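You operate a simulated robot arm through the tools that you are given. There is no shell and no other tool.

Carry out the task below with a simulated two-armed robot. There is one attempt and no reset: what you move stays moved.

TASK
Join the felt ends on the white board with the green tape strip.
Fine: slide each end to the line and clamp it, then lay the strip over the join.

The check looks at the end state, three seconds after you hand in, the way a careful person would. Anything else that was tipped, shoved, dropped, spilled or broken makes it a failure.

THE ROBOT
Two 7-joint arms with fingered hands on one trunk that stands fixed in place. Base frame: the origin is at the foot of the trunk, x ahead of it, y to its left, z up; the work surface is at about z = 0.78. Units: m, rad, N and s.
The left shoulder is at [0.05, 0.214, 0.869], the right one opposite. With the tool pointing down near the work surface each hand reaches from about 0.4 to 0.9 m from the base axis, measured 20 degrees to its own side. Payload 3 kg a hand.
The tool frame of a hand sits at the grasp point between the pads (the TCP): z along the fingers, y along the line on which they close. The tips reach 0.026 m beyond it. The gripper opens to 0.132 m; its body begins 0.073 m behind the TCP. The gripper is a hand of 3 fingers: y runs from the thumb to the fingers, the wrist lies at [0, 0, -0.229] in the tool frame, and closing takes about 1.5 s.
Orientation is that of the tool frame in the base frame, as a unit quaternion [x, y, z, w]. With the fingers straight down and closing along the base's y, the tool's x points along the base's -x, its y along +y and its z along -z.

THE INTERFACE
- The arms move only by the tool jog_arm. It takes "left_series", "right_series" or both (then of equal length, played together; a hand with none holds still); each is a list of rows, each a list of 6 numbers: the shift along the base's x, y, z in mm, then the turn, a rotation vector about the base's x, y, z in rad. In form: [[tx, ty, tz, ax, ay, az], ...]. A call has 1 to 20 rows; each row is the pose to reach, as a shift and turn from the pose commanded when the call began. "left_jaw" and "right_jaw" are, for a hand that has rows, the opening, from 0 (shut) to 1 (fully open), set as the call begins (left out, the last holds). A row lasts 0.2 s, in which the tool goes at most 0.05 m and 0.15 rad; a call with a longer step from one row to the next is refused whole, and so is a gripper value outside its range. A pose out of reach is approached as far as the arm can. The call stops where the force on the tool passes 80 N (or 10 N more than at its start, if that is more) or the arm is blocked; 0.2 s more then pass. Each finger travels about 0.072 m/s and halts on what it meets, pressing with about 34 N; the grip force reading is that of the motor and also rises with nothing between the fingers. The clock runs only during rows and for 0.2 s after the last one: add rows that repeat a pose to give the fingers time. It gives the time, the measured TCP pose, the force on the tool (base axes), the opening and the grip force at its end, in the units of the frame above (readings bear some noise), with the torque about the TCP (base axes, N m) and any sound that the robot's microphone picked up.
- Cameras (640 x 400 px; columns grow to the right, rows downward): "scene" is now at [0.0351, -0.0011, 1.5016]; the picture's right is [-0.02, -1.00, 0.00], its down [-0.64, 0.01, -0.77] and it looks along [0.77, -0.01, -0.64] (base axes); focal length 336 px, centre (320, 200). "left" rides on the left gripper at [-0.062, 0.003, -0.092] in its tool frame; the picture's right is [-0.05, -1.00, 0.00], its down [0.83, -0.04, -0.56] and it looks along [0.55, -0.03, 0.83] (tool axes); focal length 230 px, centre (320, 200). "right" rides on the right gripper at [0.062, 0.003, -0.092] in its tool frame; the picture's right is [-0.05, 1.00, 0.00], its down [-0.83, -0.04, -0.56] and it looks along [-0.55, -0.03, 0.83] (tool axes); focal length 230 px, centre (320, 200). There is no depth. A picture from a camera that has moved, and an enlarged one, comes with that camera's place and axes in the base frame and with its lens.
- snapshot(camera): a new picture of that camera. The clock stands still meanwhile.
- set_fingers(finger1, finger2, thumb_bend, hand): sets how far each is bent, from 0 (flat) to 1 (curled in); at 0.3 the hand is open as for a grip, at 0.7 the pads meet at the TCP. One left out holds its place. A second passes; each finger stops where it meets its share of the squeeze, and holds until it gets a number again. A gripper value or a shape takes the hand back. It gives what a move gives, with no picture; readings hold the bend of each and the force on the fingers (four entries, about 0 where the hand has none), thumb and palm.
- grasp_type(shape, hand): the hand has 3 fingers and takes this shape, open, in about a second: jaw (thumb against the fingers, like two jaws); tri (thumb and two fingers); tip (a fingertip pinch); poke (one finger out to press); point (the index stretched); flat (the hand flat); cup (the hand cupped); fist (a fist). The gripper value then closes the fingers along that shape, each until it touches; the sizes above hold for jaw. It gives what a move gives, with no picture.
- turn_head(pan, tilt): turns the head with the scene camera to pan (to the left, within 1.501 rad either way) and tilt (down, from -0.506 to 1.204), counted from straight ahead of the robot. It gives what a move gives.
- zoom(camera, box): a new picture of the part [left, top, right, bottom] of that camera's present view, enlarged. The clock stands still meanwhile.
- sign_off(): hands the job in; it is judged then, once.

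Nothing tells you positions but the pictures and the camera data. Unless the task says otherwise, let go and move clear before handing in.

The tools are called as name(argument=value, ...) on one line, values as JSON. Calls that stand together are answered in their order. jog_arm: Moves the arms, as the interface text tells. Its arguments: {"type":"object","properties":{"left_series":{"type":"array"},"left_jaw":{"type":"number"},"right_series":{"type":"array"},"right_jaw":{"type":"number"}},"required":[]} The other tools are called the same way: grasp_type (shape, hand) gives the hand a shape; set_fingers (finger1, finger2, thumb_bend, hand) moves the fingers one by one; turn_head (pan, tilt) turns the head that bears the scene camera; snapshot (camera) takes a picture; zoom (camera, box) takes an enlarged picture of a part of a camera's view; sign_off () hands the job in.

At the start:

```text
clock: 0.0
left_tcp_pos: [0.5221, 0.105, 1.1994]
left_orientation: [0.112, 0.994, 0.001, -0.001]
left_contact_force: [-0.5, 0.3, -0.4]
left_ft_torque: [0.03, -0.02, -0.01]
left_width: 0.1321
left_grip_force: 0.0
left_shape: jaw
left_bend: [0.3, 0.3, 0.3]
left_finger forces: [0.0, 0.0, 0.0, 0.0, 0.0, 0.1]
right_tcp_pos: [0.5369, -0.33, 1.1531]
right_orientation: [0.111, 0.994, 0.0, 0.0]
right_contact_force: [-0.2, 0.8, 0.2]
right_ft_torque: [0.0, -0.01, 0.01]
right_width: 0.132
right_grip_force: 0.1
right_shape: jaw
right_bend: [0.3, 0.3, 0.3]
right_finger forces: [0.0, 0.0, 0.0, 0.0, 0.0, 0.0]
head pan, tilt (commanded): [-0.017, 0.688]
```

scene: 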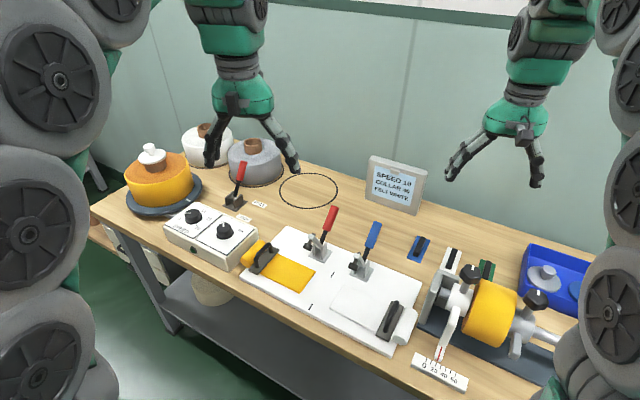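
right: 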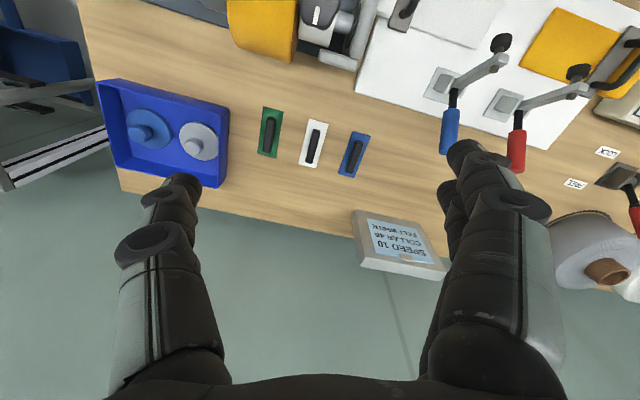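
left: 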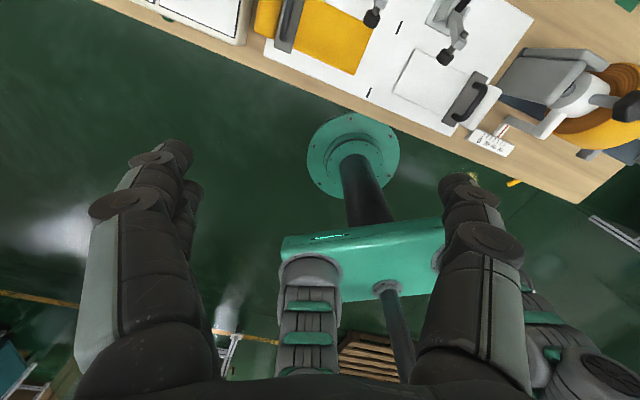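

I see a bench with a white board holding a yellow felt end and a white felt end, red and blue toggle clamps, and three tape strips (blue, white, green) to the right of the board. I'll first take enlarged pictures to locate everything.

zoom(camera="scene", box=[230, 200, 430, 360])

zoom(camera="scene", box=[380, 200, 560, 340])

zoom(camera="right", box=[360, 0, 640, 200])

zoom(camera="left", box=[240, 0, 560, 200])

```text
2.50 times, centred on (330, 280) of scene
camera zoom: at [0.0351, -0.0011, 1.5016], right [-0.02, -1.0, 0.0], down [-0.64, 0.01, -0.77], along [0.77, -0.01, -0.64], focal length 840 px, centre (295, 0)
```

zoom: 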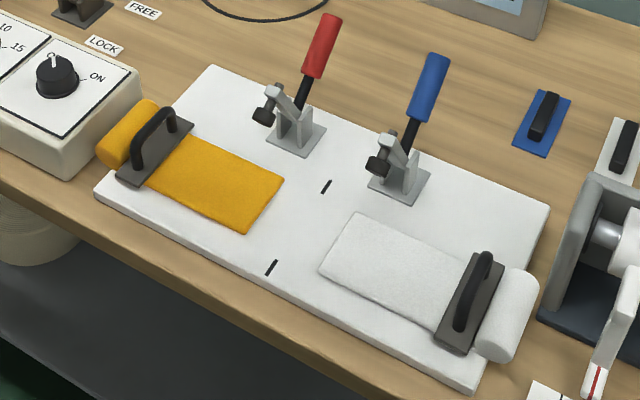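

```text
2.86 times, centred on (470, 270) of scene
camera zoom: at [0.0351, -0.0011, 1.5016], right [-0.02, -1.0, 0.0], down [-0.64, 0.01, -0.77], along [0.77, -0.01, -0.64], focal length 960 px, centre (-109, 0)
```

zoom: 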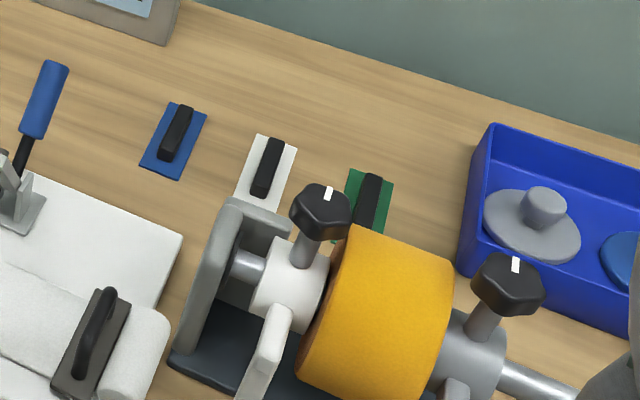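

```text
2.00 times, centred on (500, 100) of right
camera zoom: at [0.477, -0.3119, 1.2463], right [0.27, 0.96, 0.0], down [0.8, -0.23, 0.56], along [0.53, -0.15, -0.83], focal length 460 px, centre (-40, 400)
```

zoom: 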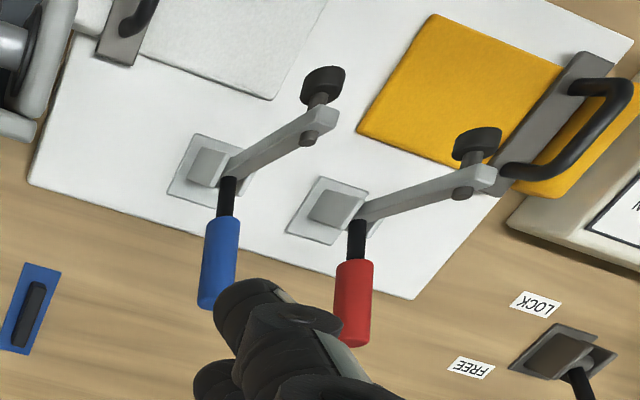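

```text
2.00 times, centred on (400, 100) of left
camera zoom: at [0.5825, 0.0944, 1.292], right [-0.17, -0.99, 0.0], down [-0.82, 0.14, 0.56], along [-0.55, 0.09, -0.83], focal length 460 px, centre (160, 400)
```

zoom: 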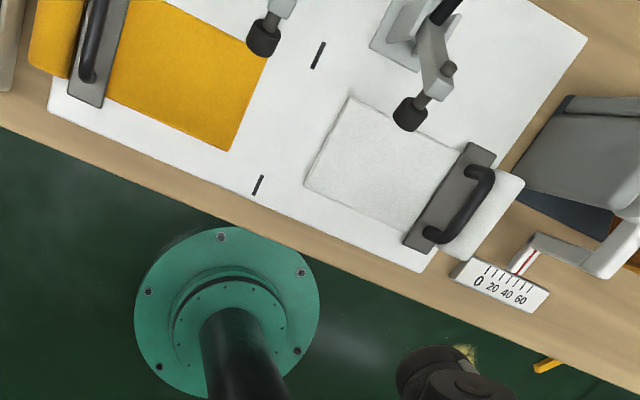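

The board is yawed about -30° on the bench, with the felt edges roughly 40 mm either side of the marked line. I'll look closer at the clamps, carriages and strips before moving.

zoom(camera="scene", box=[290, 195, 390, 285])

zoom(camera="right", box=[420, 20, 640, 170])

zoom(camera="right", box=[220, 0, 400, 200])

zoom(camera="scene", box=[360, 270, 470, 370])

zoom(camera="scene", box=[230, 220, 330, 310])

```text
4.44 times, centred on (340, 240) of scene
camera zoom: at [0.0351, -0.0011, 1.5016], right [-0.02, -1.0, 0.0], down [-0.64, 0.01, -0.77], along [0.77, -0.01, -0.64], focal length 1494 px, centre (231, 22)
```

zoom: 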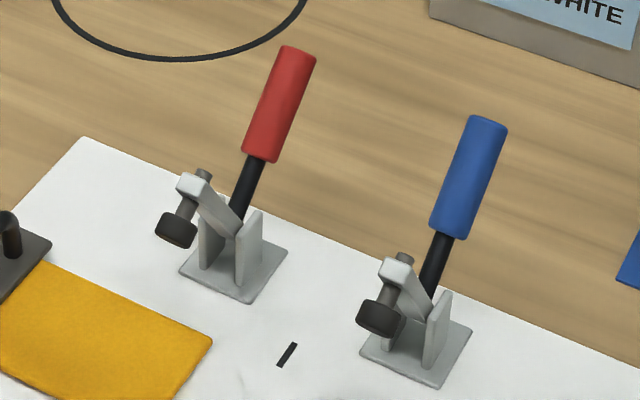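

```text
2.67 times, centred on (530, 95) of right
camera zoom: at [0.477, -0.3119, 1.2463], right [0.27, 0.96, 0.0], down [0.8, -0.23, 0.56], along [0.53, -0.15, -0.83], focal length 614 px, centre (-240, 480)
```

zoom: 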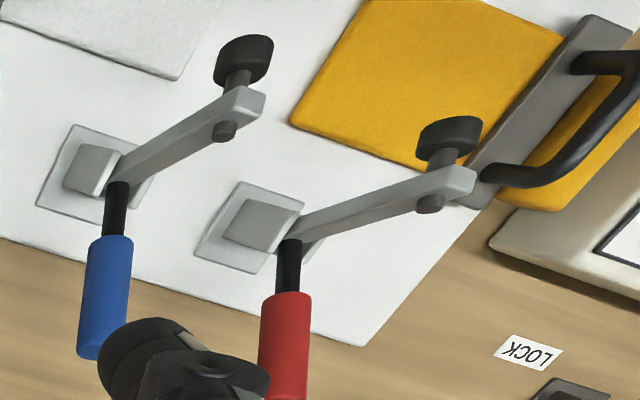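

```text
2.00 times, centred on (310, 100) of right
camera zoom: at [0.477, -0.3119, 1.2463], right [0.27, 0.96, 0.0], down [0.8, -0.23, 0.56], along [0.53, -0.15, -0.83], focal length 460 px, centre (340, 400)
```

zoom: 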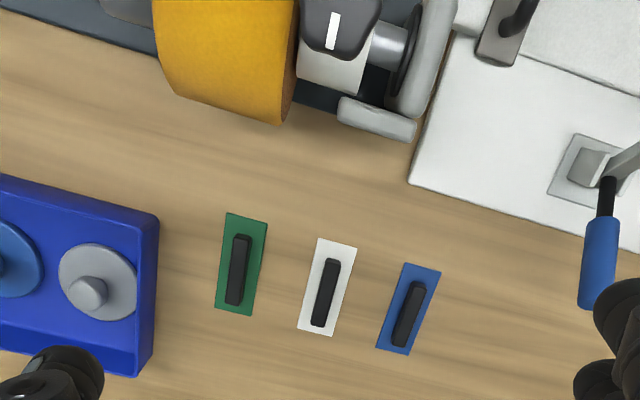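

```text
4.00 times, centred on (415, 320) of scene
camera zoom: at [0.0351, -0.0011, 1.5016], right [-0.02, -1.0, 0.0], down [-0.64, 0.01, -0.77], along [0.77, -0.01, -0.64], focal length 1345 px, centre (-60, -280)
```

zoom: 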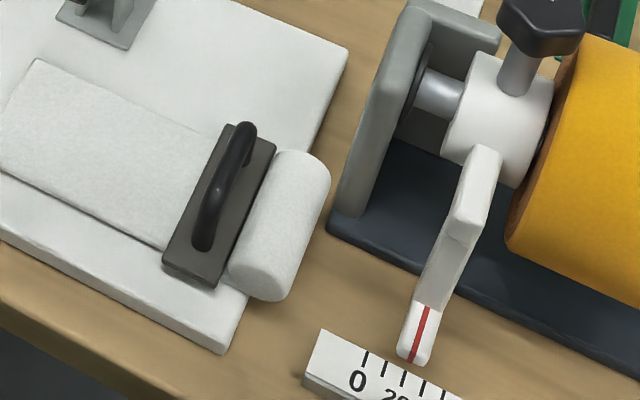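

```text
4.44 times, centred on (280, 265) of scene
camera zoom: at [0.0351, -0.0011, 1.5016], right [-0.02, -1.0, 0.0], down [-0.64, 0.01, -0.77], along [0.77, -0.01, -0.64], focal length 1494 px, centre (498, -89)
```

zoom: 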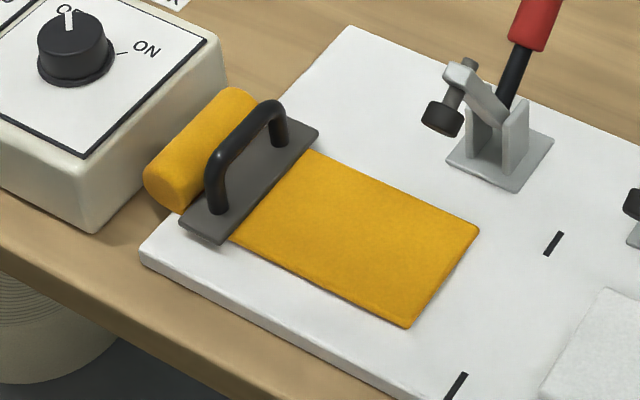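

I take the yellow handle to be near [0.63, 0.14, 0.84], the white handle near [0.45, -0.17, 0.84], and the green strip near [0.59, -0.45]. First I bring the left hand above the yellow handle, turned to the board's yaw, for a closer view.

jog_arm(left_series=[[13.6, 4.8, -24.9, 0, 0, -0.0374], [27.3, 9.5, -49.8, 0, 0, -0.0748], [40.9, 14.3, -74.6, 0, 0, -0.1121], [54.5, 19, -99.5, 0, 0, -0.1495], [68.1, 23.8, -124.4, 0, 0, -0.1869], [81.8, 28.5, -149.3, 0, 0, -0.2243], [95.4, 33.3, -174.1, 0, 0, -0.2616], [109, 38, -199, 0, 0, -0.299], [109, 38, -199, 0, 0, -0.299]], left_jaw=0.5)

snapshot(camera="scene")

snapshot(camera="left")

snapshot(camera="right")

```text
clock: 2.0
left_tcp_pos: [0.6304, 0.1461, 0.9994]
left_orientation: [0.259, 0.966, -0.001, 0.001]
left_contact_force: [0.0, -0.6, -0.9]
left_ft_torque: [0.01, 0.02, 0.01]
left_width: 0.0663
left_grip_force: 0.1
left_shape: jaw
left_bend: [0.73, 0.73, 0.7]
left_finger forces: [0.0, 0.0, 0.1, 0.0, 0.0, 0.0]
right_tcp_pos: [0.5384, -0.3298, 1.1521]
right_orientation: [0.111, 0.994, 0.0, 0.0]
right_contact_force: [-0.4, -0.6, 0.1]
right_ft_torque: [0.02, 0.06, -0.02]
right_width: 0.1319
right_grip_force: 0.2
right_shape: jaw
right_bend: [0.3, 0.3, 0.3]
right_finger forces: [0.0, 0.1, 0.0, 0.0, 0.1, 0.0]
head pan, tilt (commanded): [-0.017, 0.688]
```

```text
taken
camera scene: at [0.0351, -0.0011, 1.5016], right [-0.02, -1.0, 0.0], down [-0.64, 0.01, -0.77], along [0.77, -0.01, -0.64], focal length 336 px, centre (320, 200)
```

scene: 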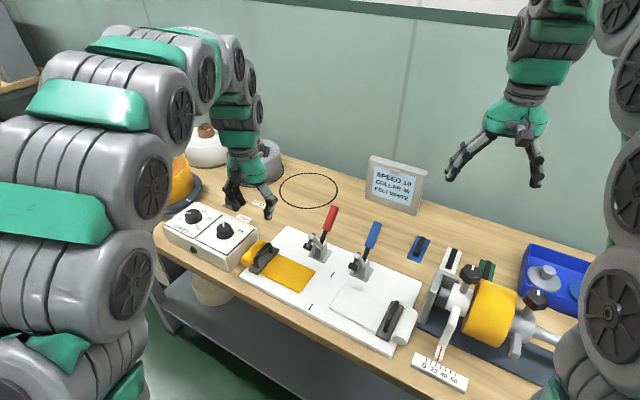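

```text
taken
camera left: at [0.6846, 0.1157, 1.0923], right [-0.45, -0.89, 0.0], down [-0.74, 0.38, 0.55], along [-0.49, 0.25, -0.83], focal length 230 px, centre (320, 200)
```

left: 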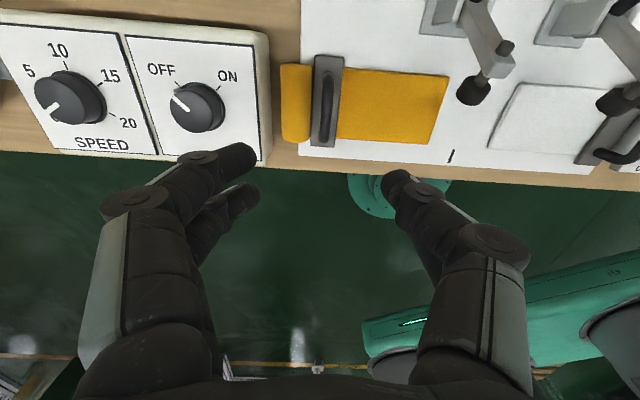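

```text
taken
camera right: at [0.477, -0.3119, 1.2463], right [0.27, 0.96, 0.0], down [0.8, -0.23, 0.56], along [0.53, -0.15, -0.83], focal length 230 px, centre (320, 200)
```

right: 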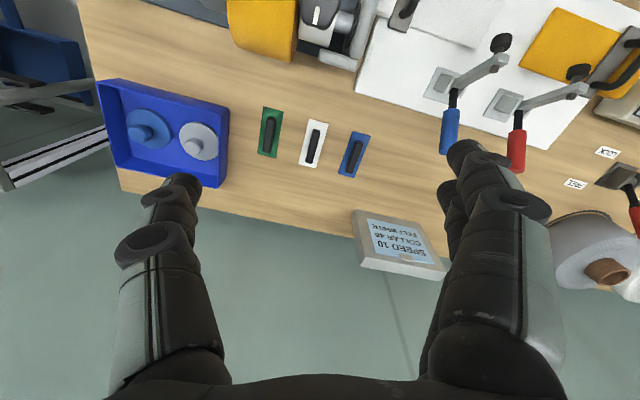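

The left camera now shows the yellow carriage and its handle. I'll zoom in to fix its position and height by comparing views.

zoom(camera="left", box=[260, 20, 480, 180])

zoom(camera="left", box=[420, 0, 640, 170])

zoom(camera="scene", box=[230, 220, 330, 300])

```text
2.50 times, centred on (370, 100) of left
camera zoom: at [0.6846, 0.1157, 1.0923], right [-0.45, -0.89, 0.0], down [-0.74, 0.38, 0.55], along [-0.49, 0.25, -0.83], focal length 575 px, centre (195, 450)
```

zoom: 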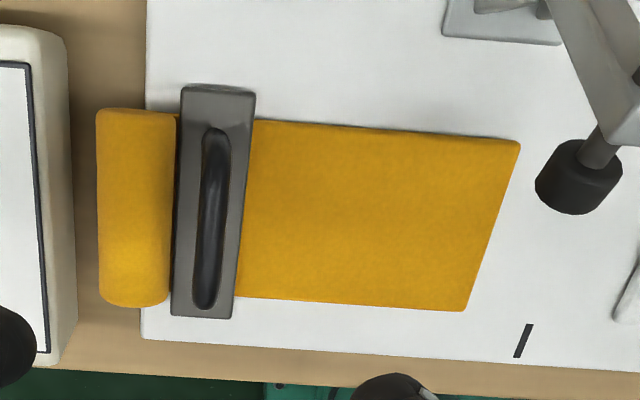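

```text
2.35 times, centred on (530, 85) of left
camera zoom: at [0.6846, 0.1157, 1.0923], right [-0.45, -0.89, 0.0], down [-0.74, 0.38, 0.55], along [-0.49, 0.25, -0.83], focal length 541 px, centre (-174, 471)
```

zoom: 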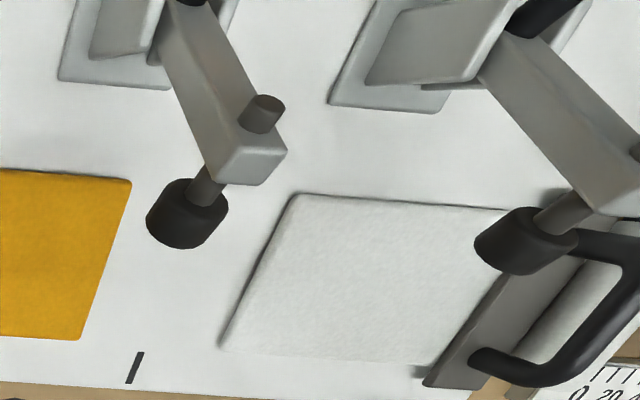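

```text
5.00 times, centred on (280, 260) of scene
camera zoom: at [0.0351, -0.0011, 1.5016], right [-0.02, -1.0, 0.0], down [-0.64, 0.01, -0.77], along [0.77, -0.01, -0.64], focal length 1681 px, centre (520, -100)
```

zoom: 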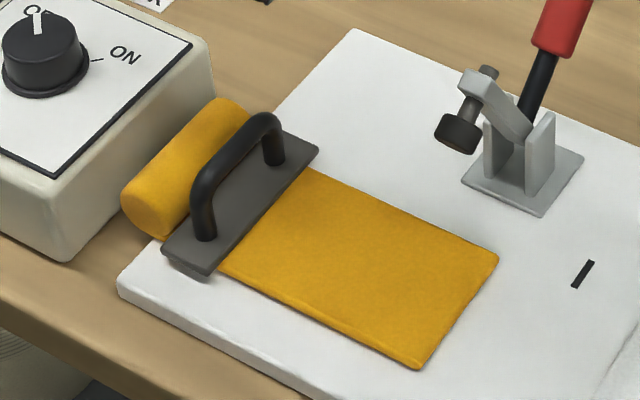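

The yellow handle's bar runs along the board's short direction, its top at about z = 0.84, about 8 mm toward the line from my hand and 10 mm farther out. I shift over it and come down to z ≈ 0.90 for a check.

jog_arm(left_series=[[2.3, -6, -40, 0, 0, 0], [4.7, -11.9, -80, 0, 0, 0], [4.7, -11.9, -100, 0, 0, 0], [4.7, -11.9, -100, 0, 0, 0]], left_jaw=0.42)

snapshot(camera="left")

zoom(camera="scene", box=[200, 160, 340, 300])

```text
clock: 3.0
left_tcp_pos: [0.6361, 0.1309, 0.9001]
left_orientation: [0.258, 0.966, -0.001, -0.001]
left_contact_force: [-0.6, 0.1, -0.5]
left_ft_torque: [-0.02, -0.02, -0.01]
left_width: 0.0562
left_grip_force: 0.1
left_shape: jaw
left_bend: [0.73, 0.73, 0.7]
left_finger forces: [0.0, 0.0, 0.0, 0.1, 0.0, 0.0]
right_tcp_pos: [0.5381, -0.3295, 1.1518]
right_orientation: [0.112, 0.994, -0.001, 0.0]
right_contact_force: [0.2, -0.5, 0.8]
right_ft_torque: [-0.02, 0.0, 0.01]
right_width: 0.1319
right_grip_force: 0.0
right_shape: jaw
right_bend: [0.3, 0.3, 0.3]
right_finger forces: [0.0, 0.0, 0.0, 0.1, 0.1, 0.0]
head pan, tilt (commanded): [-0.017, 0.688]
```

```text
taken
camera left: at [0.6897, 0.1031, 0.9929], right [-0.45, -0.89, 0.0], down [-0.74, 0.38, 0.56], along [-0.49, 0.25, -0.83], focal length 230 px, centre (320, 200)
```

left: 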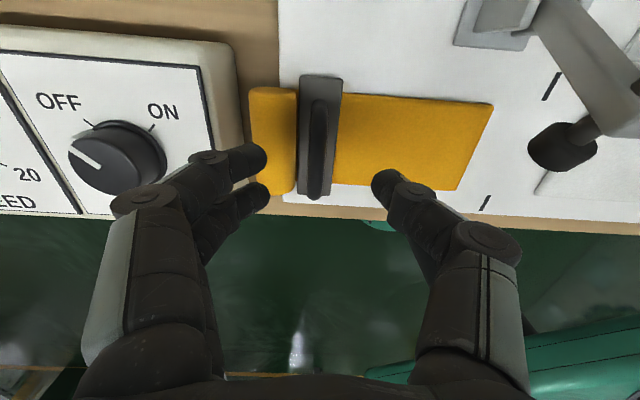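

```text
2.86 times, centred on (270, 230) of scene
camera zoom: at [0.0351, -0.0011, 1.5016], right [-0.02, -1.0, 0.0], down [-0.64, 0.01, -0.77], along [0.77, -0.01, -0.64], focal length 960 px, centre (463, 114)
```

zoom: 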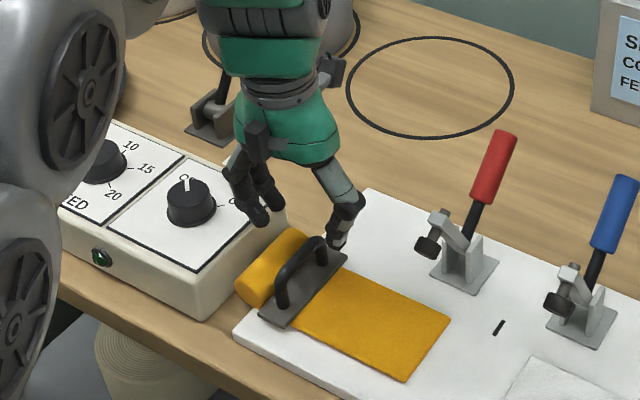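

The hand is centred over the handle, but the control box is close on the outer side, so I narrow the opening before going lower. I'll check again at z ≈ 0.875.

jog_arm(left_series=[[3, -2, -5, 0, 0, 0], [3, -2, -15, 0, 0, 0], [3, -2, -25, 0, 0, 0], [3, -2, -25, 0, 0, 0]], left_jaw=0.26)

snapshot(camera="left")

zoom(camera="scene", box=[220, 180, 320, 280])

```text
clock: 4.0
left_tcp_pos: [0.639, 0.13, 0.8761]
left_orientation: [0.258, 0.966, -0.001, -0.001]
left_contact_force: [0.3, -0.4, 0.1]
left_ft_torque: [-0.02, -0.03, 0.01]
left_width: 0.0344
left_grip_force: 0.1
left_shape: jaw
left_bend: [0.73, 0.73, 0.7]
left_finger forces: [0.0, 0.0, 0.0, 0.1, 0.0, 0.1]
right_tcp_pos: [0.5379, -0.3301, 1.1541]
right_orientation: [0.111, 0.994, -0.001, 0.0]
right_contact_force: [-0.4, -0.3, 0.5]
right_ft_torque: [-0.01, 0.01, 0.01]
right_width: 0.1317
right_grip_force: 0.1
right_shape: jaw
right_bend: [0.3, 0.3, 0.3]
right_finger forces: [0.0, 0.0, 0.1, 0.1, 0.0, 0.0]
head pan, tilt (commanded): [-0.017, 0.688]
```

```text
taken
camera left: at [0.6929, 0.1012, 0.9685], right [-0.45, -0.89, 0.0], down [-0.74, 0.38, 0.56], along [-0.49, 0.25, -0.83], focal length 230 px, centre (320, 200)
```

left: 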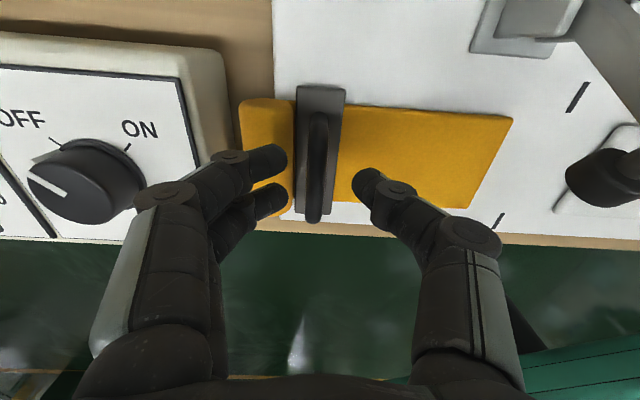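

```text
4.00 times, centred on (270, 230) of scene
camera zoom: at [0.0351, -0.0011, 1.5016], right [-0.02, -1.0, 0.0], down [-0.64, 0.01, -0.77], along [0.77, -0.01, -0.64], focal length 1345 px, centre (520, 80)
```

zoom: 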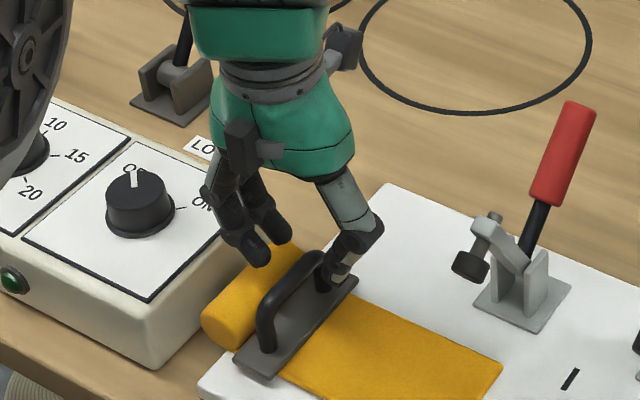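

Jaws straddle the bar evenly. I'll lower gently until the tips are just beside the bar, then close on it.

jog_arm(left_series=[[0, 0, -5, 0, 0, 0], [0, 0, -10, 0, 0, 0], [0, 0, -14, 0, 0, 0], [0, 0, -17, 0, 0, 0], [0, 0, -17, 0, 0, 0]])

snapshot(camera="left")

zoom(camera="scene", box=[230, 200, 310, 280])

```text
clock: 5.2
left_tcp_pos: [0.6396, 0.13, 0.8583]
left_orientation: [0.258, 0.966, 0.0, 0.0]
left_contact_force: [-0.5, 0.3, 0.0]
left_ft_torque: [0.01, 0.02, 0.04]
left_width: 0.0348
left_grip_force: 0.0
left_shape: jaw
left_bend: [0.73, 0.73, 0.7]
left_finger forces: [0.1, 0.0, 0.1, 0.1, 0.0, 0.0]
right_tcp_pos: [0.5365, -0.3295, 1.1528]
right_orientation: [0.112, 0.994, 0.0, 0.001]
right_contact_force: [0.4, -0.2, 0.2]
right_ft_torque: [0.01, -0.03, 0.02]
right_width: 0.1321
right_grip_force: 0.0
right_shape: jaw
right_bend: [0.3, 0.3, 0.3]
right_finger forces: [0.0, 0.0, 0.0, 0.1, 0.0, 0.1]
head pan, tilt (commanded): [-0.017, 0.688]
```

```text
taken
camera left: at [0.6933, 0.1013, 0.9511], right [-0.45, -0.89, 0.0], down [-0.74, 0.38, 0.56], along [-0.49, 0.25, -0.83], focal length 230 px, centre (320, 200)
```

left: 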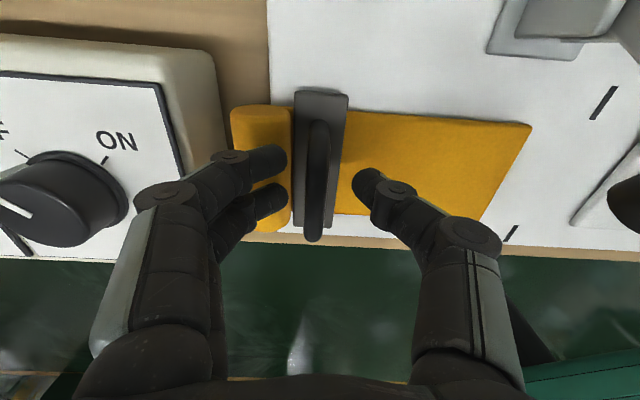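

```text
5.00 times, centred on (270, 240) of scene
camera zoom: at [0.0351, -0.0011, 1.5016], right [-0.02, -1.0, 0.0], down [-0.64, 0.01, -0.77], along [0.77, -0.01, -0.64], focal length 1681 px, centre (570, 0)
```

zoom: 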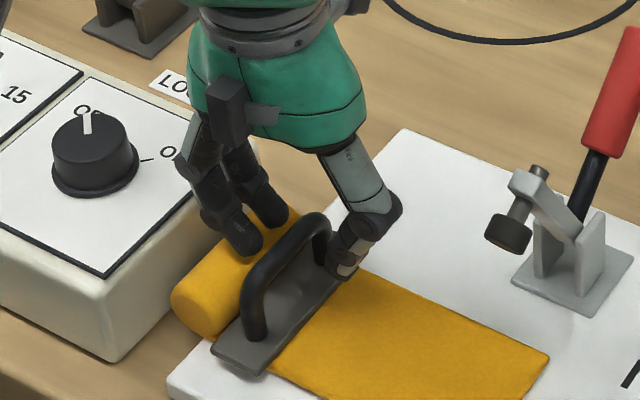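

Tips are beside the bar with no contact force. I close the left hand on the handle now.

jog_arm(left_series=[[0, 0, 0, 0, 0, 0], [0, 0, 0, 0, 0, 0], [0, 0, 0, 0, 0, 0], [0, 0, 0, 0, 0, 0]], left_jaw=0.0)

snapshot(camera="left")

zoom(camera="scene", box=[230, 200, 310, 280])

```text
clock: 6.2
left_tcp_pos: [0.6384, 0.1286, 0.8578]
left_orientation: [0.258, 0.966, 0.0, 0.0]
left_contact_force: [0.4, 0.1, -11.8]
left_ft_torque: [-0.01, -0.02, -0.04]
left_width: 0.0062
left_grip_force: 33.7
left_shape: jaw
left_bend: [0.71, 0.71, 0.7]
left_finger forces: [15.3, 15.3, 0.0, 0.0, 29.8, 0.1]
right_tcp_pos: [0.5375, -0.3297, 1.1524]
right_orientation: [0.112, 0.994, 0.0, 0.0]
right_contact_force: [0.1, 0.6, 0.6]
right_ft_torque: [0.0, 0.01, -0.01]
right_width: 0.132
right_grip_force: 0.0
right_shape: jaw
right_bend: [0.3, 0.3, 0.3]
right_finger forces: [0.1, 0.0, 0.0, 0.0, 0.0, 0.0]
head pan, tilt (commanded): [-0.017, 0.688]
```

```text
taken
camera left: at [0.6932, 0.1012, 0.9507], right [-0.45, -0.89, 0.0], down [-0.74, 0.38, 0.56], along [-0.5, 0.25, -0.83], focal length 230 px, centre (320, 200)
```

left: 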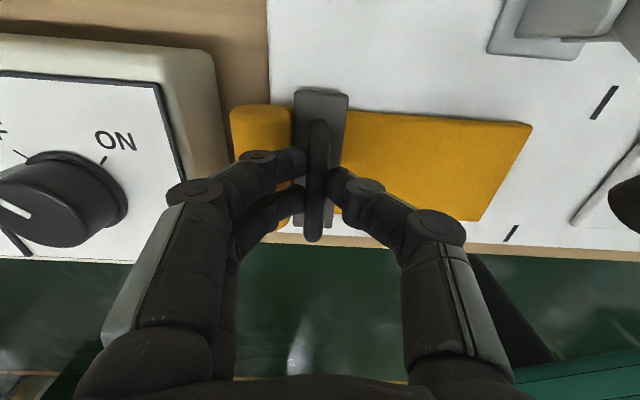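

```text
5.00 times, centred on (270, 240) of scene
camera zoom: at [0.0352, -0.001, 1.5016], right [-0.02, -1.0, 0.0], down [-0.64, 0.01, -0.77], along [0.77, -0.01, -0.64], focal length 1681 px, centre (570, 0)
```

zoom: 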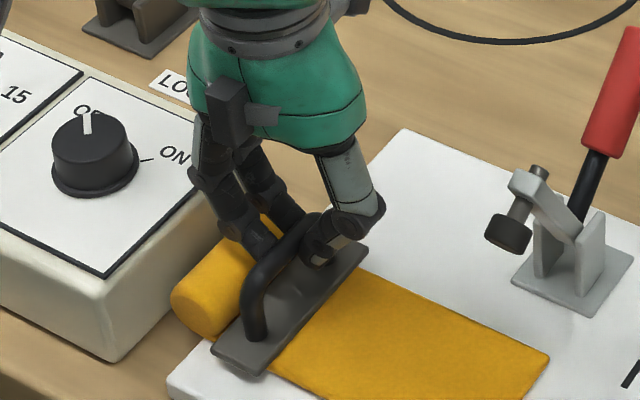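

The handle is held (both sides loaded). By the left camera the yellow edge is about 41 mm from the line, so I slide it 36 mm along the board first, then check.

jog_arm(left_series=[[-1.5, -2.6, -1, 0, 0, 0], [-4, -6.9, -1, 0, 0, 0], [-6.5, -11.3, -1, 0, 0, 0], [-9, -15.6, -1, 0, 0, 0], [-11.5, -19.9, -1, 0, 0, 0], [-14, -24.2, -1, 0, 0, 0], [-16.5, -28.6, -1, 0, 0, 0], [-18, -31.2, -1, 0, 0, 0], [-18, -31.2, -1, 0, 0, 0]])

snapshot(camera="left")

zoom(camera="scene", box=[250, 200, 400, 310])

```text
clock: 8.2
left_tcp_pos: [0.6224, 0.0981, 0.8583]
left_orientation: [0.258, 0.966, 0.0, -0.001]
left_contact_force: [-16.5, 11.5, -6.3]
left_ft_torque: [0.17, 0.24, 0.07]
left_width: 0.0061
left_grip_force: 33.9
left_shape: jaw
left_bend: [0.71, 0.71, 0.71]
left_finger forces: [16.7, 15.0, 0.0, 0.0, 30.9, 0.0]
right_tcp_pos: [0.5362, -0.3293, 1.1533]
right_orientation: [0.112, 0.994, 0.001, -0.001]
right_contact_force: [-0.1, -0.6, -0.2]
right_ft_torque: [0.02, -0.02, 0.02]
right_width: 0.1318
right_grip_force: 0.1
right_shape: jaw
right_bend: [0.3, 0.3, 0.3]
right_finger forces: [0.1, 0.1, 0.1, 0.1, 0.0, 0.1]
head pan, tilt (commanded): [-0.017, 0.688]
```

```text
taken
camera left: at [0.6755, 0.07, 0.9501], right [-0.45, -0.89, 0.0], down [-0.74, 0.38, 0.56], along [-0.5, 0.25, -0.83], focal length 230 px, centre (320, 200)
```

left: 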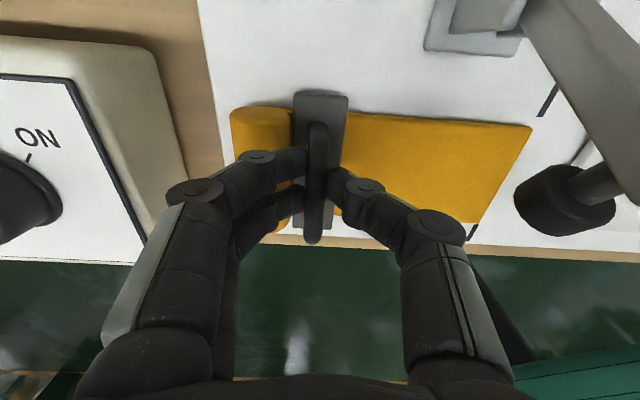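

```text
3.64 times, centred on (325, 255) of scene
camera zoom: at [0.0349, -0.0009, 1.5016], right [-0.02, -1.0, 0.0], down [-0.64, 0.01, -0.77], along [0.77, -0.01, -0.64], focal length 1222 px, centre (302, 0)
```

zoom: 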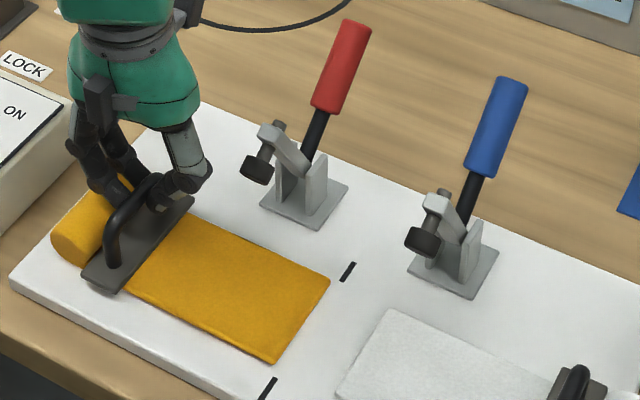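

Now about 4 mm remain, and there is some sideways load as if the carriage runs on a guide. I zoom for the exact gap at both marks.

zoom(camera="left", box=[440, 80, 600, 260])

zoom(camera="scene", box=[300, 250, 350, 310])

```text
2.22 times, centred on (520, 170) of left
camera zoom: at [0.6755, 0.07, 0.9501], right [-0.45, -0.89, 0.0], down [-0.74, 0.38, 0.56], along [-0.5, 0.25, -0.83], focal length 511 px, centre (-124, 267)
```

zoom: 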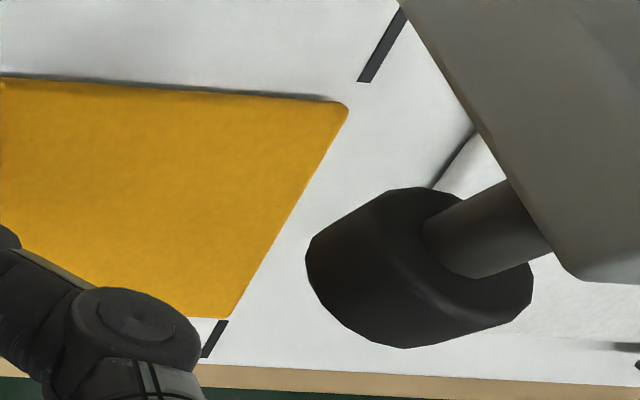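

```text
6.67 times, centred on (325, 280) of scene
camera zoom: at [0.0349, -0.0009, 1.5016], right [-0.02, -1.0, 0.0], down [-0.64, 0.01, -0.77], along [0.77, -0.01, -0.64], focal length 2241 px, centre (287, -333)
```

zoom: 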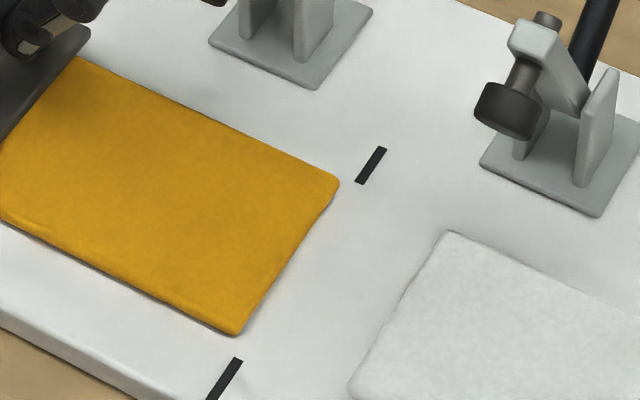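

Combining both views, the yellow edge is about 3.5 mm short of the line. I nudge it that distance and ease the sideways load a little.

jog_arm(left_series=[[-1.2, -1.3, 0, 0, 0, 0], [-2.4, -2.7, 0, 0, 0, 0], [-2.4, -2.7, 0, 0, 0, 0], [-2.4, -2.7, 0, 0, 0, 0]])

zoom(camera="left", box=[440, 80, 600, 260])

zoom(camera="scene", box=[300, 250, 350, 310])

```text
clock: 9.2
left_tcp_pos: [0.6175, 0.0945, 0.8579]
left_orientation: [0.258, 0.966, 0.0, 0.001]
left_contact_force: [-9.9, 5.2, -5.7]
left_ft_torque: [0.09, 0.11, 0.06]
left_width: 0.0061
left_grip_force: 34.1
left_shape: jaw
left_bend: [0.71, 0.72, 0.71]
left_finger forces: [16.1, 14.8, 0.1, 0.0, 30.9, 0.0]
right_tcp_pos: [0.5369, -0.3297, 1.1529]
right_orientation: [0.112, 0.994, 0.0, 0.001]
right_contact_force: [0.0, 0.3, 0.5]
right_ft_torque: [0.04, 0.01, -0.01]
right_width: 0.1319
right_grip_force: 0.0
right_shape: jaw
right_bend: [0.3, 0.3, 0.3]
right_finger forces: [0.0, 0.0, 0.1, 0.1, 0.0, 0.1]
head pan, tilt (commanded): [-0.017, 0.688]
```

```text
2.22 times, centred on (520, 170) of left
camera zoom: at [0.6731, 0.0673, 0.9501], right [-0.45, -0.89, 0.0], down [-0.74, 0.38, 0.55], along [-0.49, 0.25, -0.83], focal length 511 px, centre (-124, 267)
```

zoom: 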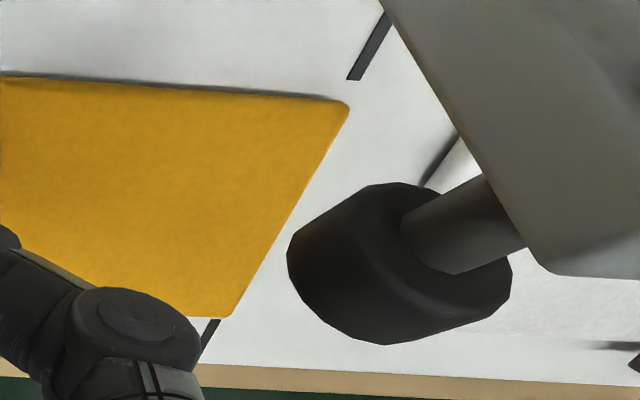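

```text
6.67 times, centred on (325, 280) of scene
camera zoom: at [0.035, -0.001, 1.5016], right [-0.02, -1.0, 0.0], down [-0.64, 0.01, -0.77], along [0.77, -0.01, -0.64], focal length 2241 px, centre (287, -333)
```

zoom: 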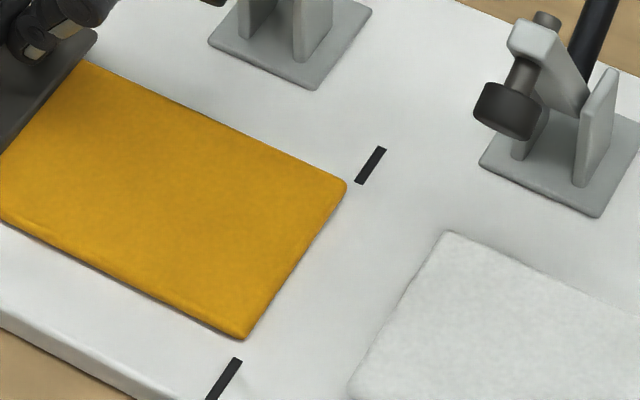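

About 0.7 mm is left by both views; I make that last small nudge, then release and lift off.

jog_arm(left_series=[[-0.5, -0.6, 0, 0, 0, 0], [-0.6, -0.7, 0, 0, 0, 0], [-0.6, -0.7, 0, 0, 0, 0]])

zoom(camera="scene", box=[300, 250, 350, 310])

zoom(camera="left", box=[440, 80, 600, 260])

```text
clock: 10.0
left_tcp_pos: [0.6176, 0.0945, 0.8576]
left_orientation: [0.258, 0.966, 0.0, 0.0]
left_contact_force: [0.7, 8.5, -4.4]
left_ft_torque: [0.16, -0.04, 0.06]
left_width: 0.0058
left_grip_force: 34.4
left_shape: jaw
left_bend: [0.71, 0.71, 0.71]
left_finger forces: [18.5, 17.2, 0.0, 0.0, 28.6, 0.0]
right_tcp_pos: [0.5379, -0.3297, 1.152]
right_orientation: [0.111, 0.994, 0.0, 0.0]
right_contact_force: [-0.4, 0.9, 0.1]
right_ft_torque: [-0.03, 0.01, 0.0]
right_width: 0.1319
right_grip_force: 0.1
right_shape: jaw
right_bend: [0.3, 0.3, 0.3]
right_finger forces: [0.1, 0.1, 0.1, 0.0, 0.0, 0.0]
head pan, tilt (commanded): [-0.017, 0.688]
```

```text
6.67 times, centred on (325, 280) of scene
camera zoom: at [0.0351, -0.0009, 1.5016], right [-0.02, -1.0, 0.0], down [-0.64, 0.01, -0.77], along [0.77, -0.01, -0.64], focal length 2241 px, centre (287, -333)
```

zoom: 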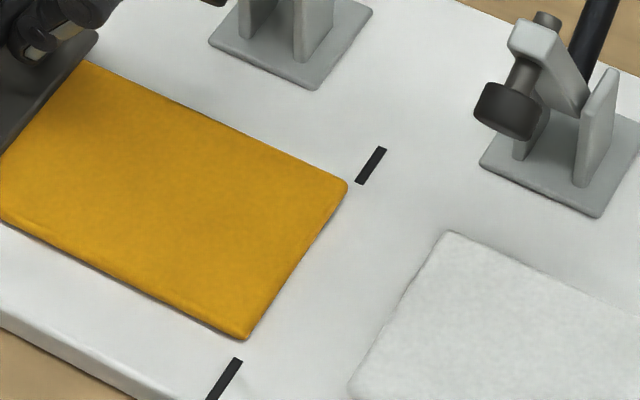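

```text
2.22 times, centred on (520, 170) of left
camera zoom: at [0.6723, 0.0667, 0.95], right [-0.45, -0.89, 0.0], down [-0.74, 0.38, 0.55], along [-0.49, 0.25, -0.83], focal length 511 px, centre (-124, 267)
```

zoom: 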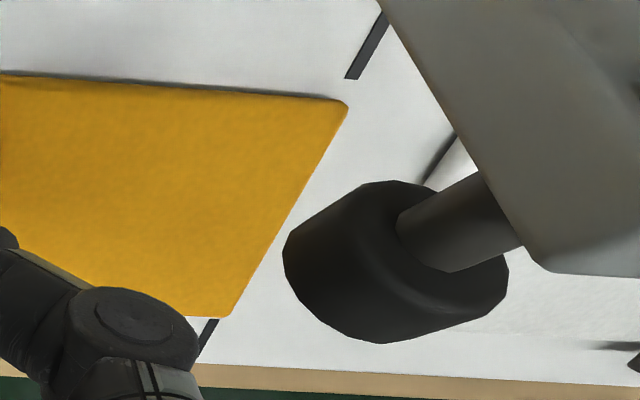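

The yellow edge now sits on the line within a fraction of a millimetre. I open the left hand and lift straight off the handle.

jog_arm(left_series=[[0, 0, 0, 0, 0, 0], [0, 0, 0, 0, 0, 0], [0, 0, 0, 0, 0, 0], [0, 0, 0, 0, 0, 0]], left_jaw=0.26)

jog_arm(left_series=[[0, 0, 10, 0, 0, 0], [0, 0, 30, 0, 0, 0], [0, 0, 70, 0, 0, 0], [0, 0, 120, 0, 0, 0], [0, 0, 170, 0, 0, 0], [0, 0, 170, 0, 0, 0]])

snapshot(camera="left")

zoom(camera="scene", box=[230, 190, 410, 330])

```text
clock: 11.0
left_tcp_pos: [0.6176, 0.0947, 0.8568]
left_orientation: [0.258, 0.966, 0.0, 0.001]
left_contact_force: [-0.2, -0.4, -0.5]
left_ft_torque: [0.01, 0.01, 0.03]
left_width: 0.0339
left_grip_force: 0.1
left_shape: jaw
left_bend: [0.73, 0.73, 0.7]
left_finger forces: [0.0, 0.0, 0.0, 0.1, 0.1, 0.0]
right_tcp_pos: [0.5378, -0.3297, 1.1528]
right_orientation: [0.111, 0.994, 0.0, 0.0]
right_contact_force: [0.2, -0.3, -0.9]
right_ft_torque: [0.03, 0.0, 0.03]
right_width: 0.1319
right_grip_force: 0.1
right_shape: jaw
right_bend: [0.3, 0.3, 0.3]
right_finger forces: [0.0, 0.0, 0.0, 0.1, 0.1, 0.0]
head pan, tilt (commanded): [-0.017, 0.688]
```

```text
clock: 12.4
left_tcp_pos: [0.6158, 0.095, 1.0284]
left_orientation: [0.258, 0.966, 0.0, 0.001]
left_contact_force: [-0.4, 0.0, 0.4]
left_ft_torque: [0.02, 0.01, -0.03]
left_width: 0.034
left_grip_force: 0.0
left_shape: jaw
left_bend: [0.73, 0.73, 0.7]
left_finger forces: [0.1, 0.0, 0.0, 0.0, 0.0, 0.0]
right_tcp_pos: [0.5373, -0.3288, 1.1527]
right_orientation: [0.112, 0.994, 0.0, -0.001]
right_contact_force: [-0.3, -0.2, 0.1]
right_ft_torque: [0.01, -0.02, -0.06]
right_width: 0.1324
right_grip_force: 0.0
right_shape: jaw
right_bend: [0.3, 0.3, 0.3]
right_finger forces: [0.0, 0.0, 0.0, 0.1, 0.1, 0.0]
head pan, tilt (commanded): [-0.017, 0.688]
```

```text
taken
camera left: at [0.6708, 0.067, 1.121], right [-0.45, -0.89, 0.0], down [-0.74, 0.38, 0.56], along [-0.5, 0.25, -0.83], focal length 230 px, centre (320, 200)
```

left: 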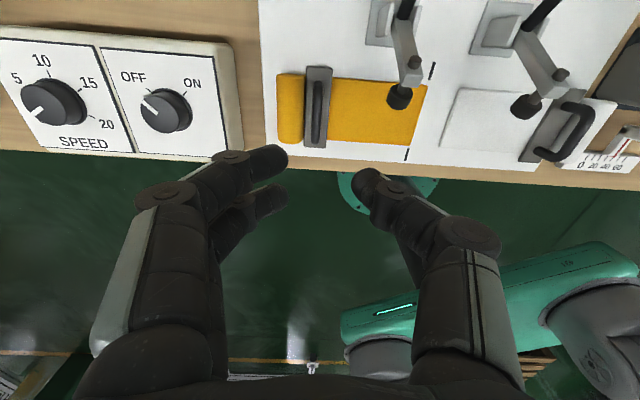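

```text
2.86 times, centred on (320, 260) of scene
camera zoom: at [0.0351, -0.0011, 1.5016], right [-0.02, -1.0, 0.0], down [-0.64, 0.01, -0.77], along [0.77, -0.01, -0.64], focal length 960 px, centre (320, 29)
```

zoom: 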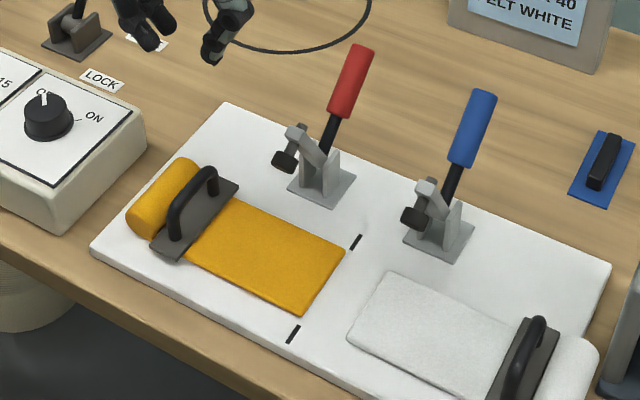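

The yellow felt stayed in place. Next I take the left hand, closed, above and behind the red clamp's handle (tilted back, top near [0.72, -0.05, 0.91]) so I can draw it upright.

jog_arm(left_series=[[26, -29, 0, 0, 0, 0], [52, -58, 0, 0, 0, 0], [78, -87, 0, 0, 0, 0], [105, -117, 0, 0, 0, 0], [131, -146, 0, 0, 0, 0], [157, -175, 0, 0, 0, 0], [157, -175, 0, 0, 0, 0]], left_jaw=0.0)

snapshot(camera="left")

snapshot(camera="scene")

snapshot(camera="right")

```text
clock: 14.0
left_tcp_pos: [0.7414, -0.0441, 1.0294]
left_orientation: [0.258, 0.966, 0.0, 0.0]
left_contact_force: [0.2, 0.9, -0.9]
left_ft_torque: [0.01, -0.02, -0.02]
left_width: 0.0001
left_grip_force: 33.9
left_shape: jaw
left_bend: [0.68, 0.68, 0.74]
left_finger forces: [0.0, 0.0, 0.0, 0.1, 0.0, 0.0]
left hand out of reach, approached as far as the arm can: row 5, 6, 7
right_tcp_pos: [0.5367, -0.3296, 1.1517]
right_orientation: [0.112, 0.994, 0.0, 0.0]
right_contact_force: [-0.7, -0.3, -0.2]
right_ft_torque: [0.05, 0.0, 0.0]
right_width: 0.1319
right_grip_force: 0.1
right_shape: jaw
right_bend: [0.3, 0.3, 0.3]
right_finger forces: [0.0, 0.0, 0.0, 0.1, 0.0, 0.0]
head pan, tilt (commanded): [-0.017, 0.688]
```

```text
taken
camera left: at [0.7962, -0.0721, 1.1225], right [-0.45, -0.89, 0.0], down [-0.74, 0.38, 0.55], along [-0.49, 0.25, -0.83], focal length 230 px, centre (320, 200)
```

left: 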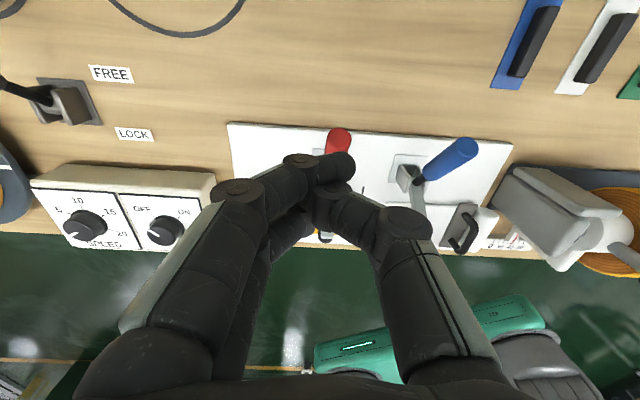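

```text
taken
camera scene: at [0.0351, -0.0011, 1.5016], right [-0.02, -1.0, 0.0], down [-0.64, 0.01, -0.77], along [0.77, -0.01, -0.64], focal length 336 px, centre (320, 200)
```

scene: 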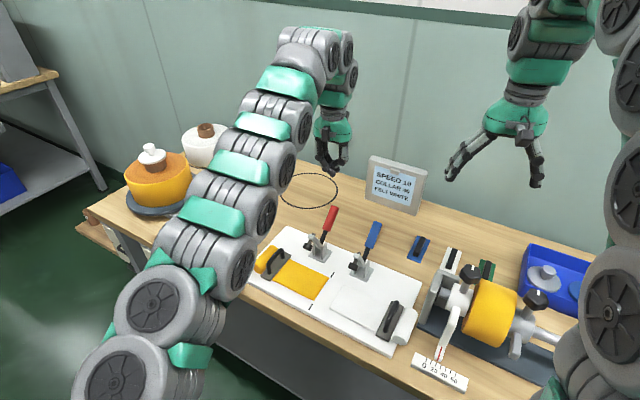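

```text
taken
camera right: at [0.477, -0.3119, 1.2463], right [0.27, 0.96, 0.0], down [0.8, -0.23, 0.56], along [0.53, -0.15, -0.83], focal length 230 px, centre (320, 200)
```

right: 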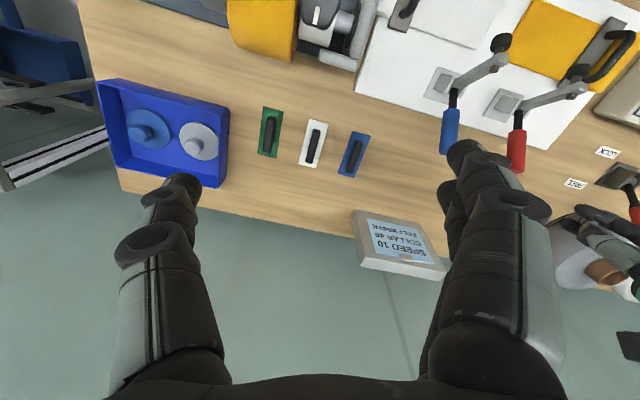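

That spot is just outside the left arm's reach at this height; it opens up lower down. I step back to a reachable pose first so the commanded pose and the measured one agree.

jog_arm(left_series=[[-30, 33, 0, 0, 0, 0], [-60, 67, 0, 0, 0, 0], [-60, 67, 0, 0, 0, 0]])

```text
clock: 14.8
left_tcp_pos: [0.6802, 0.0242, 1.0295]
left_orientation: [0.259, 0.966, 0.0, 0.0]
left_contact_force: [0.1, -0.8, -0.4]
left_ft_torque: [0.03, 0.05, -0.01]
left_width: 0.0
left_grip_force: 34.1
left_shape: jaw
left_bend: [0.68, 0.68, 0.74]
left_finger forces: [0.0, 0.1, 0.0, 0.0, 0.0, 0.0]
right_tcp_pos: [0.5359, -0.3292, 1.1518]
right_orientation: [0.112, 0.994, 0.0, 0.0]
right_contact_force: [0.5, 0.0, -0.8]
right_ft_torque: [-0.04, -0.03, -0.01]
right_width: 0.1319
right_grip_force: 0.1
right_shape: jaw
right_bend: [0.3, 0.3, 0.3]
right_finger forces: [0.0, 0.1, 0.1, 0.0, 0.0, 0.1]
head pan, tilt (commanded): [-0.017, 0.688]
```

The commanded pose resynced. I now go down along a diagonal behind the red handle, staying above its top until I am past it.

jog_arm(left_series=[[22, -25, -20, 0, 0, 0], [44, -50, -40, 0, 0, 0], [60, -71, -52, 0, 0, 0], [77, -92, -64, 0, 0, 0], [85, -98, -80, 0, 0, 0], [92, -104, -97, 0, 0, 0], [92, -104, -97, 0, 0, 0]])

snapshot(camera="left")

zoom(camera="scene", box=[270, 120, 430, 260])

zoom(camera="right", box=[420, 40, 640, 200])

```text
clock: 16.4
left_tcp_pos: [0.7729, -0.0832, 0.9324]
left_orientation: [0.259, 0.966, 0.0, 0.001]
left_contact_force: [0.4, 0.1, 0.2]
left_ft_torque: [-0.02, 0.01, -0.02]
left_width: 0.0002
left_grip_force: 33.6
left_shape: jaw
left_bend: [0.68, 0.68, 0.74]
left_finger forces: [0.0, 0.1, 0.0, 0.0, 0.0, 0.1]
right_tcp_pos: [0.5372, -0.3292, 1.1526]
right_orientation: [0.113, 0.994, -0.001, 0.0]
right_contact_force: [0.0, -1.5, 0.6]
right_ft_torque: [0.01, 0.01, -0.02]
right_width: 0.1322
right_grip_force: 0.0
right_shape: jaw
right_bend: [0.3, 0.3, 0.3]
right_finger forces: [0.0, 0.0, 0.0, 0.1, 0.0, 0.0]
head pan, tilt (commanded): [-0.017, 0.688]
```

```text
taken
camera left: at [0.8272, -0.1111, 1.025], right [-0.45, -0.89, 0.0], down [-0.74, 0.38, 0.56], along [-0.49, 0.25, -0.83], focal length 230 px, centre (320, 200)
```

left: 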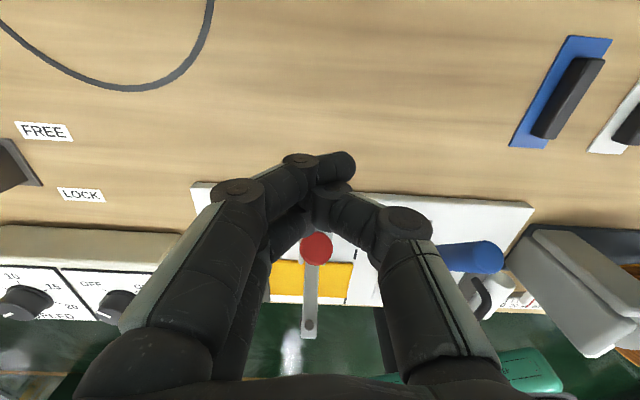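

```text
2.86 times, centred on (350, 190) of scene
camera zoom: at [0.0351, -0.0011, 1.5016], right [-0.02, -1.0, 0.0], down [-0.64, 0.01, -0.77], along [0.77, -0.01, -0.64], focal length 960 px, centre (234, 229)
```

zoom: 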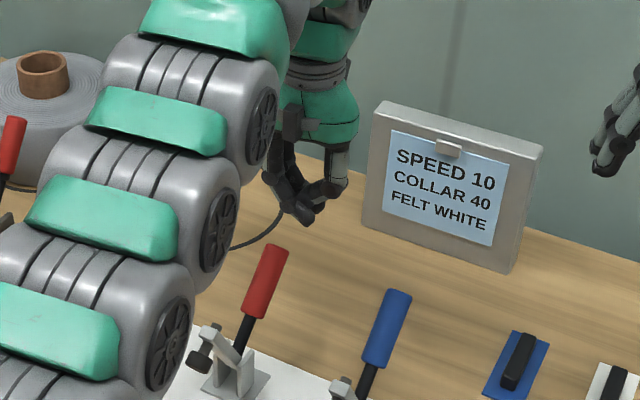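

```text
2.50 times, centred on (530, 120) of right
camera zoom: at [0.477, -0.3119, 1.2463], right [0.27, 0.96, 0.0], down [0.8, -0.23, 0.56], along [0.53, -0.15, -0.83], focal length 575 px, centre (-205, 400)
```

zoom: 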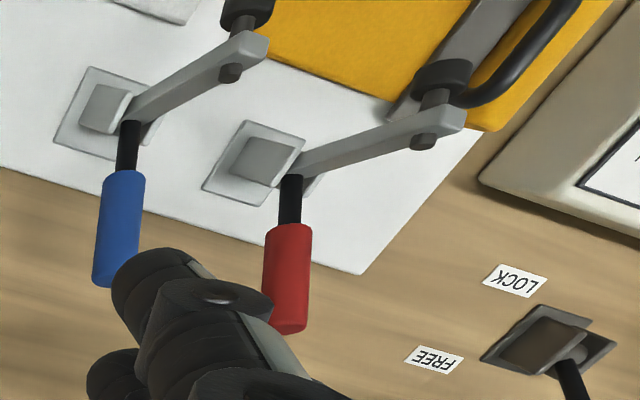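

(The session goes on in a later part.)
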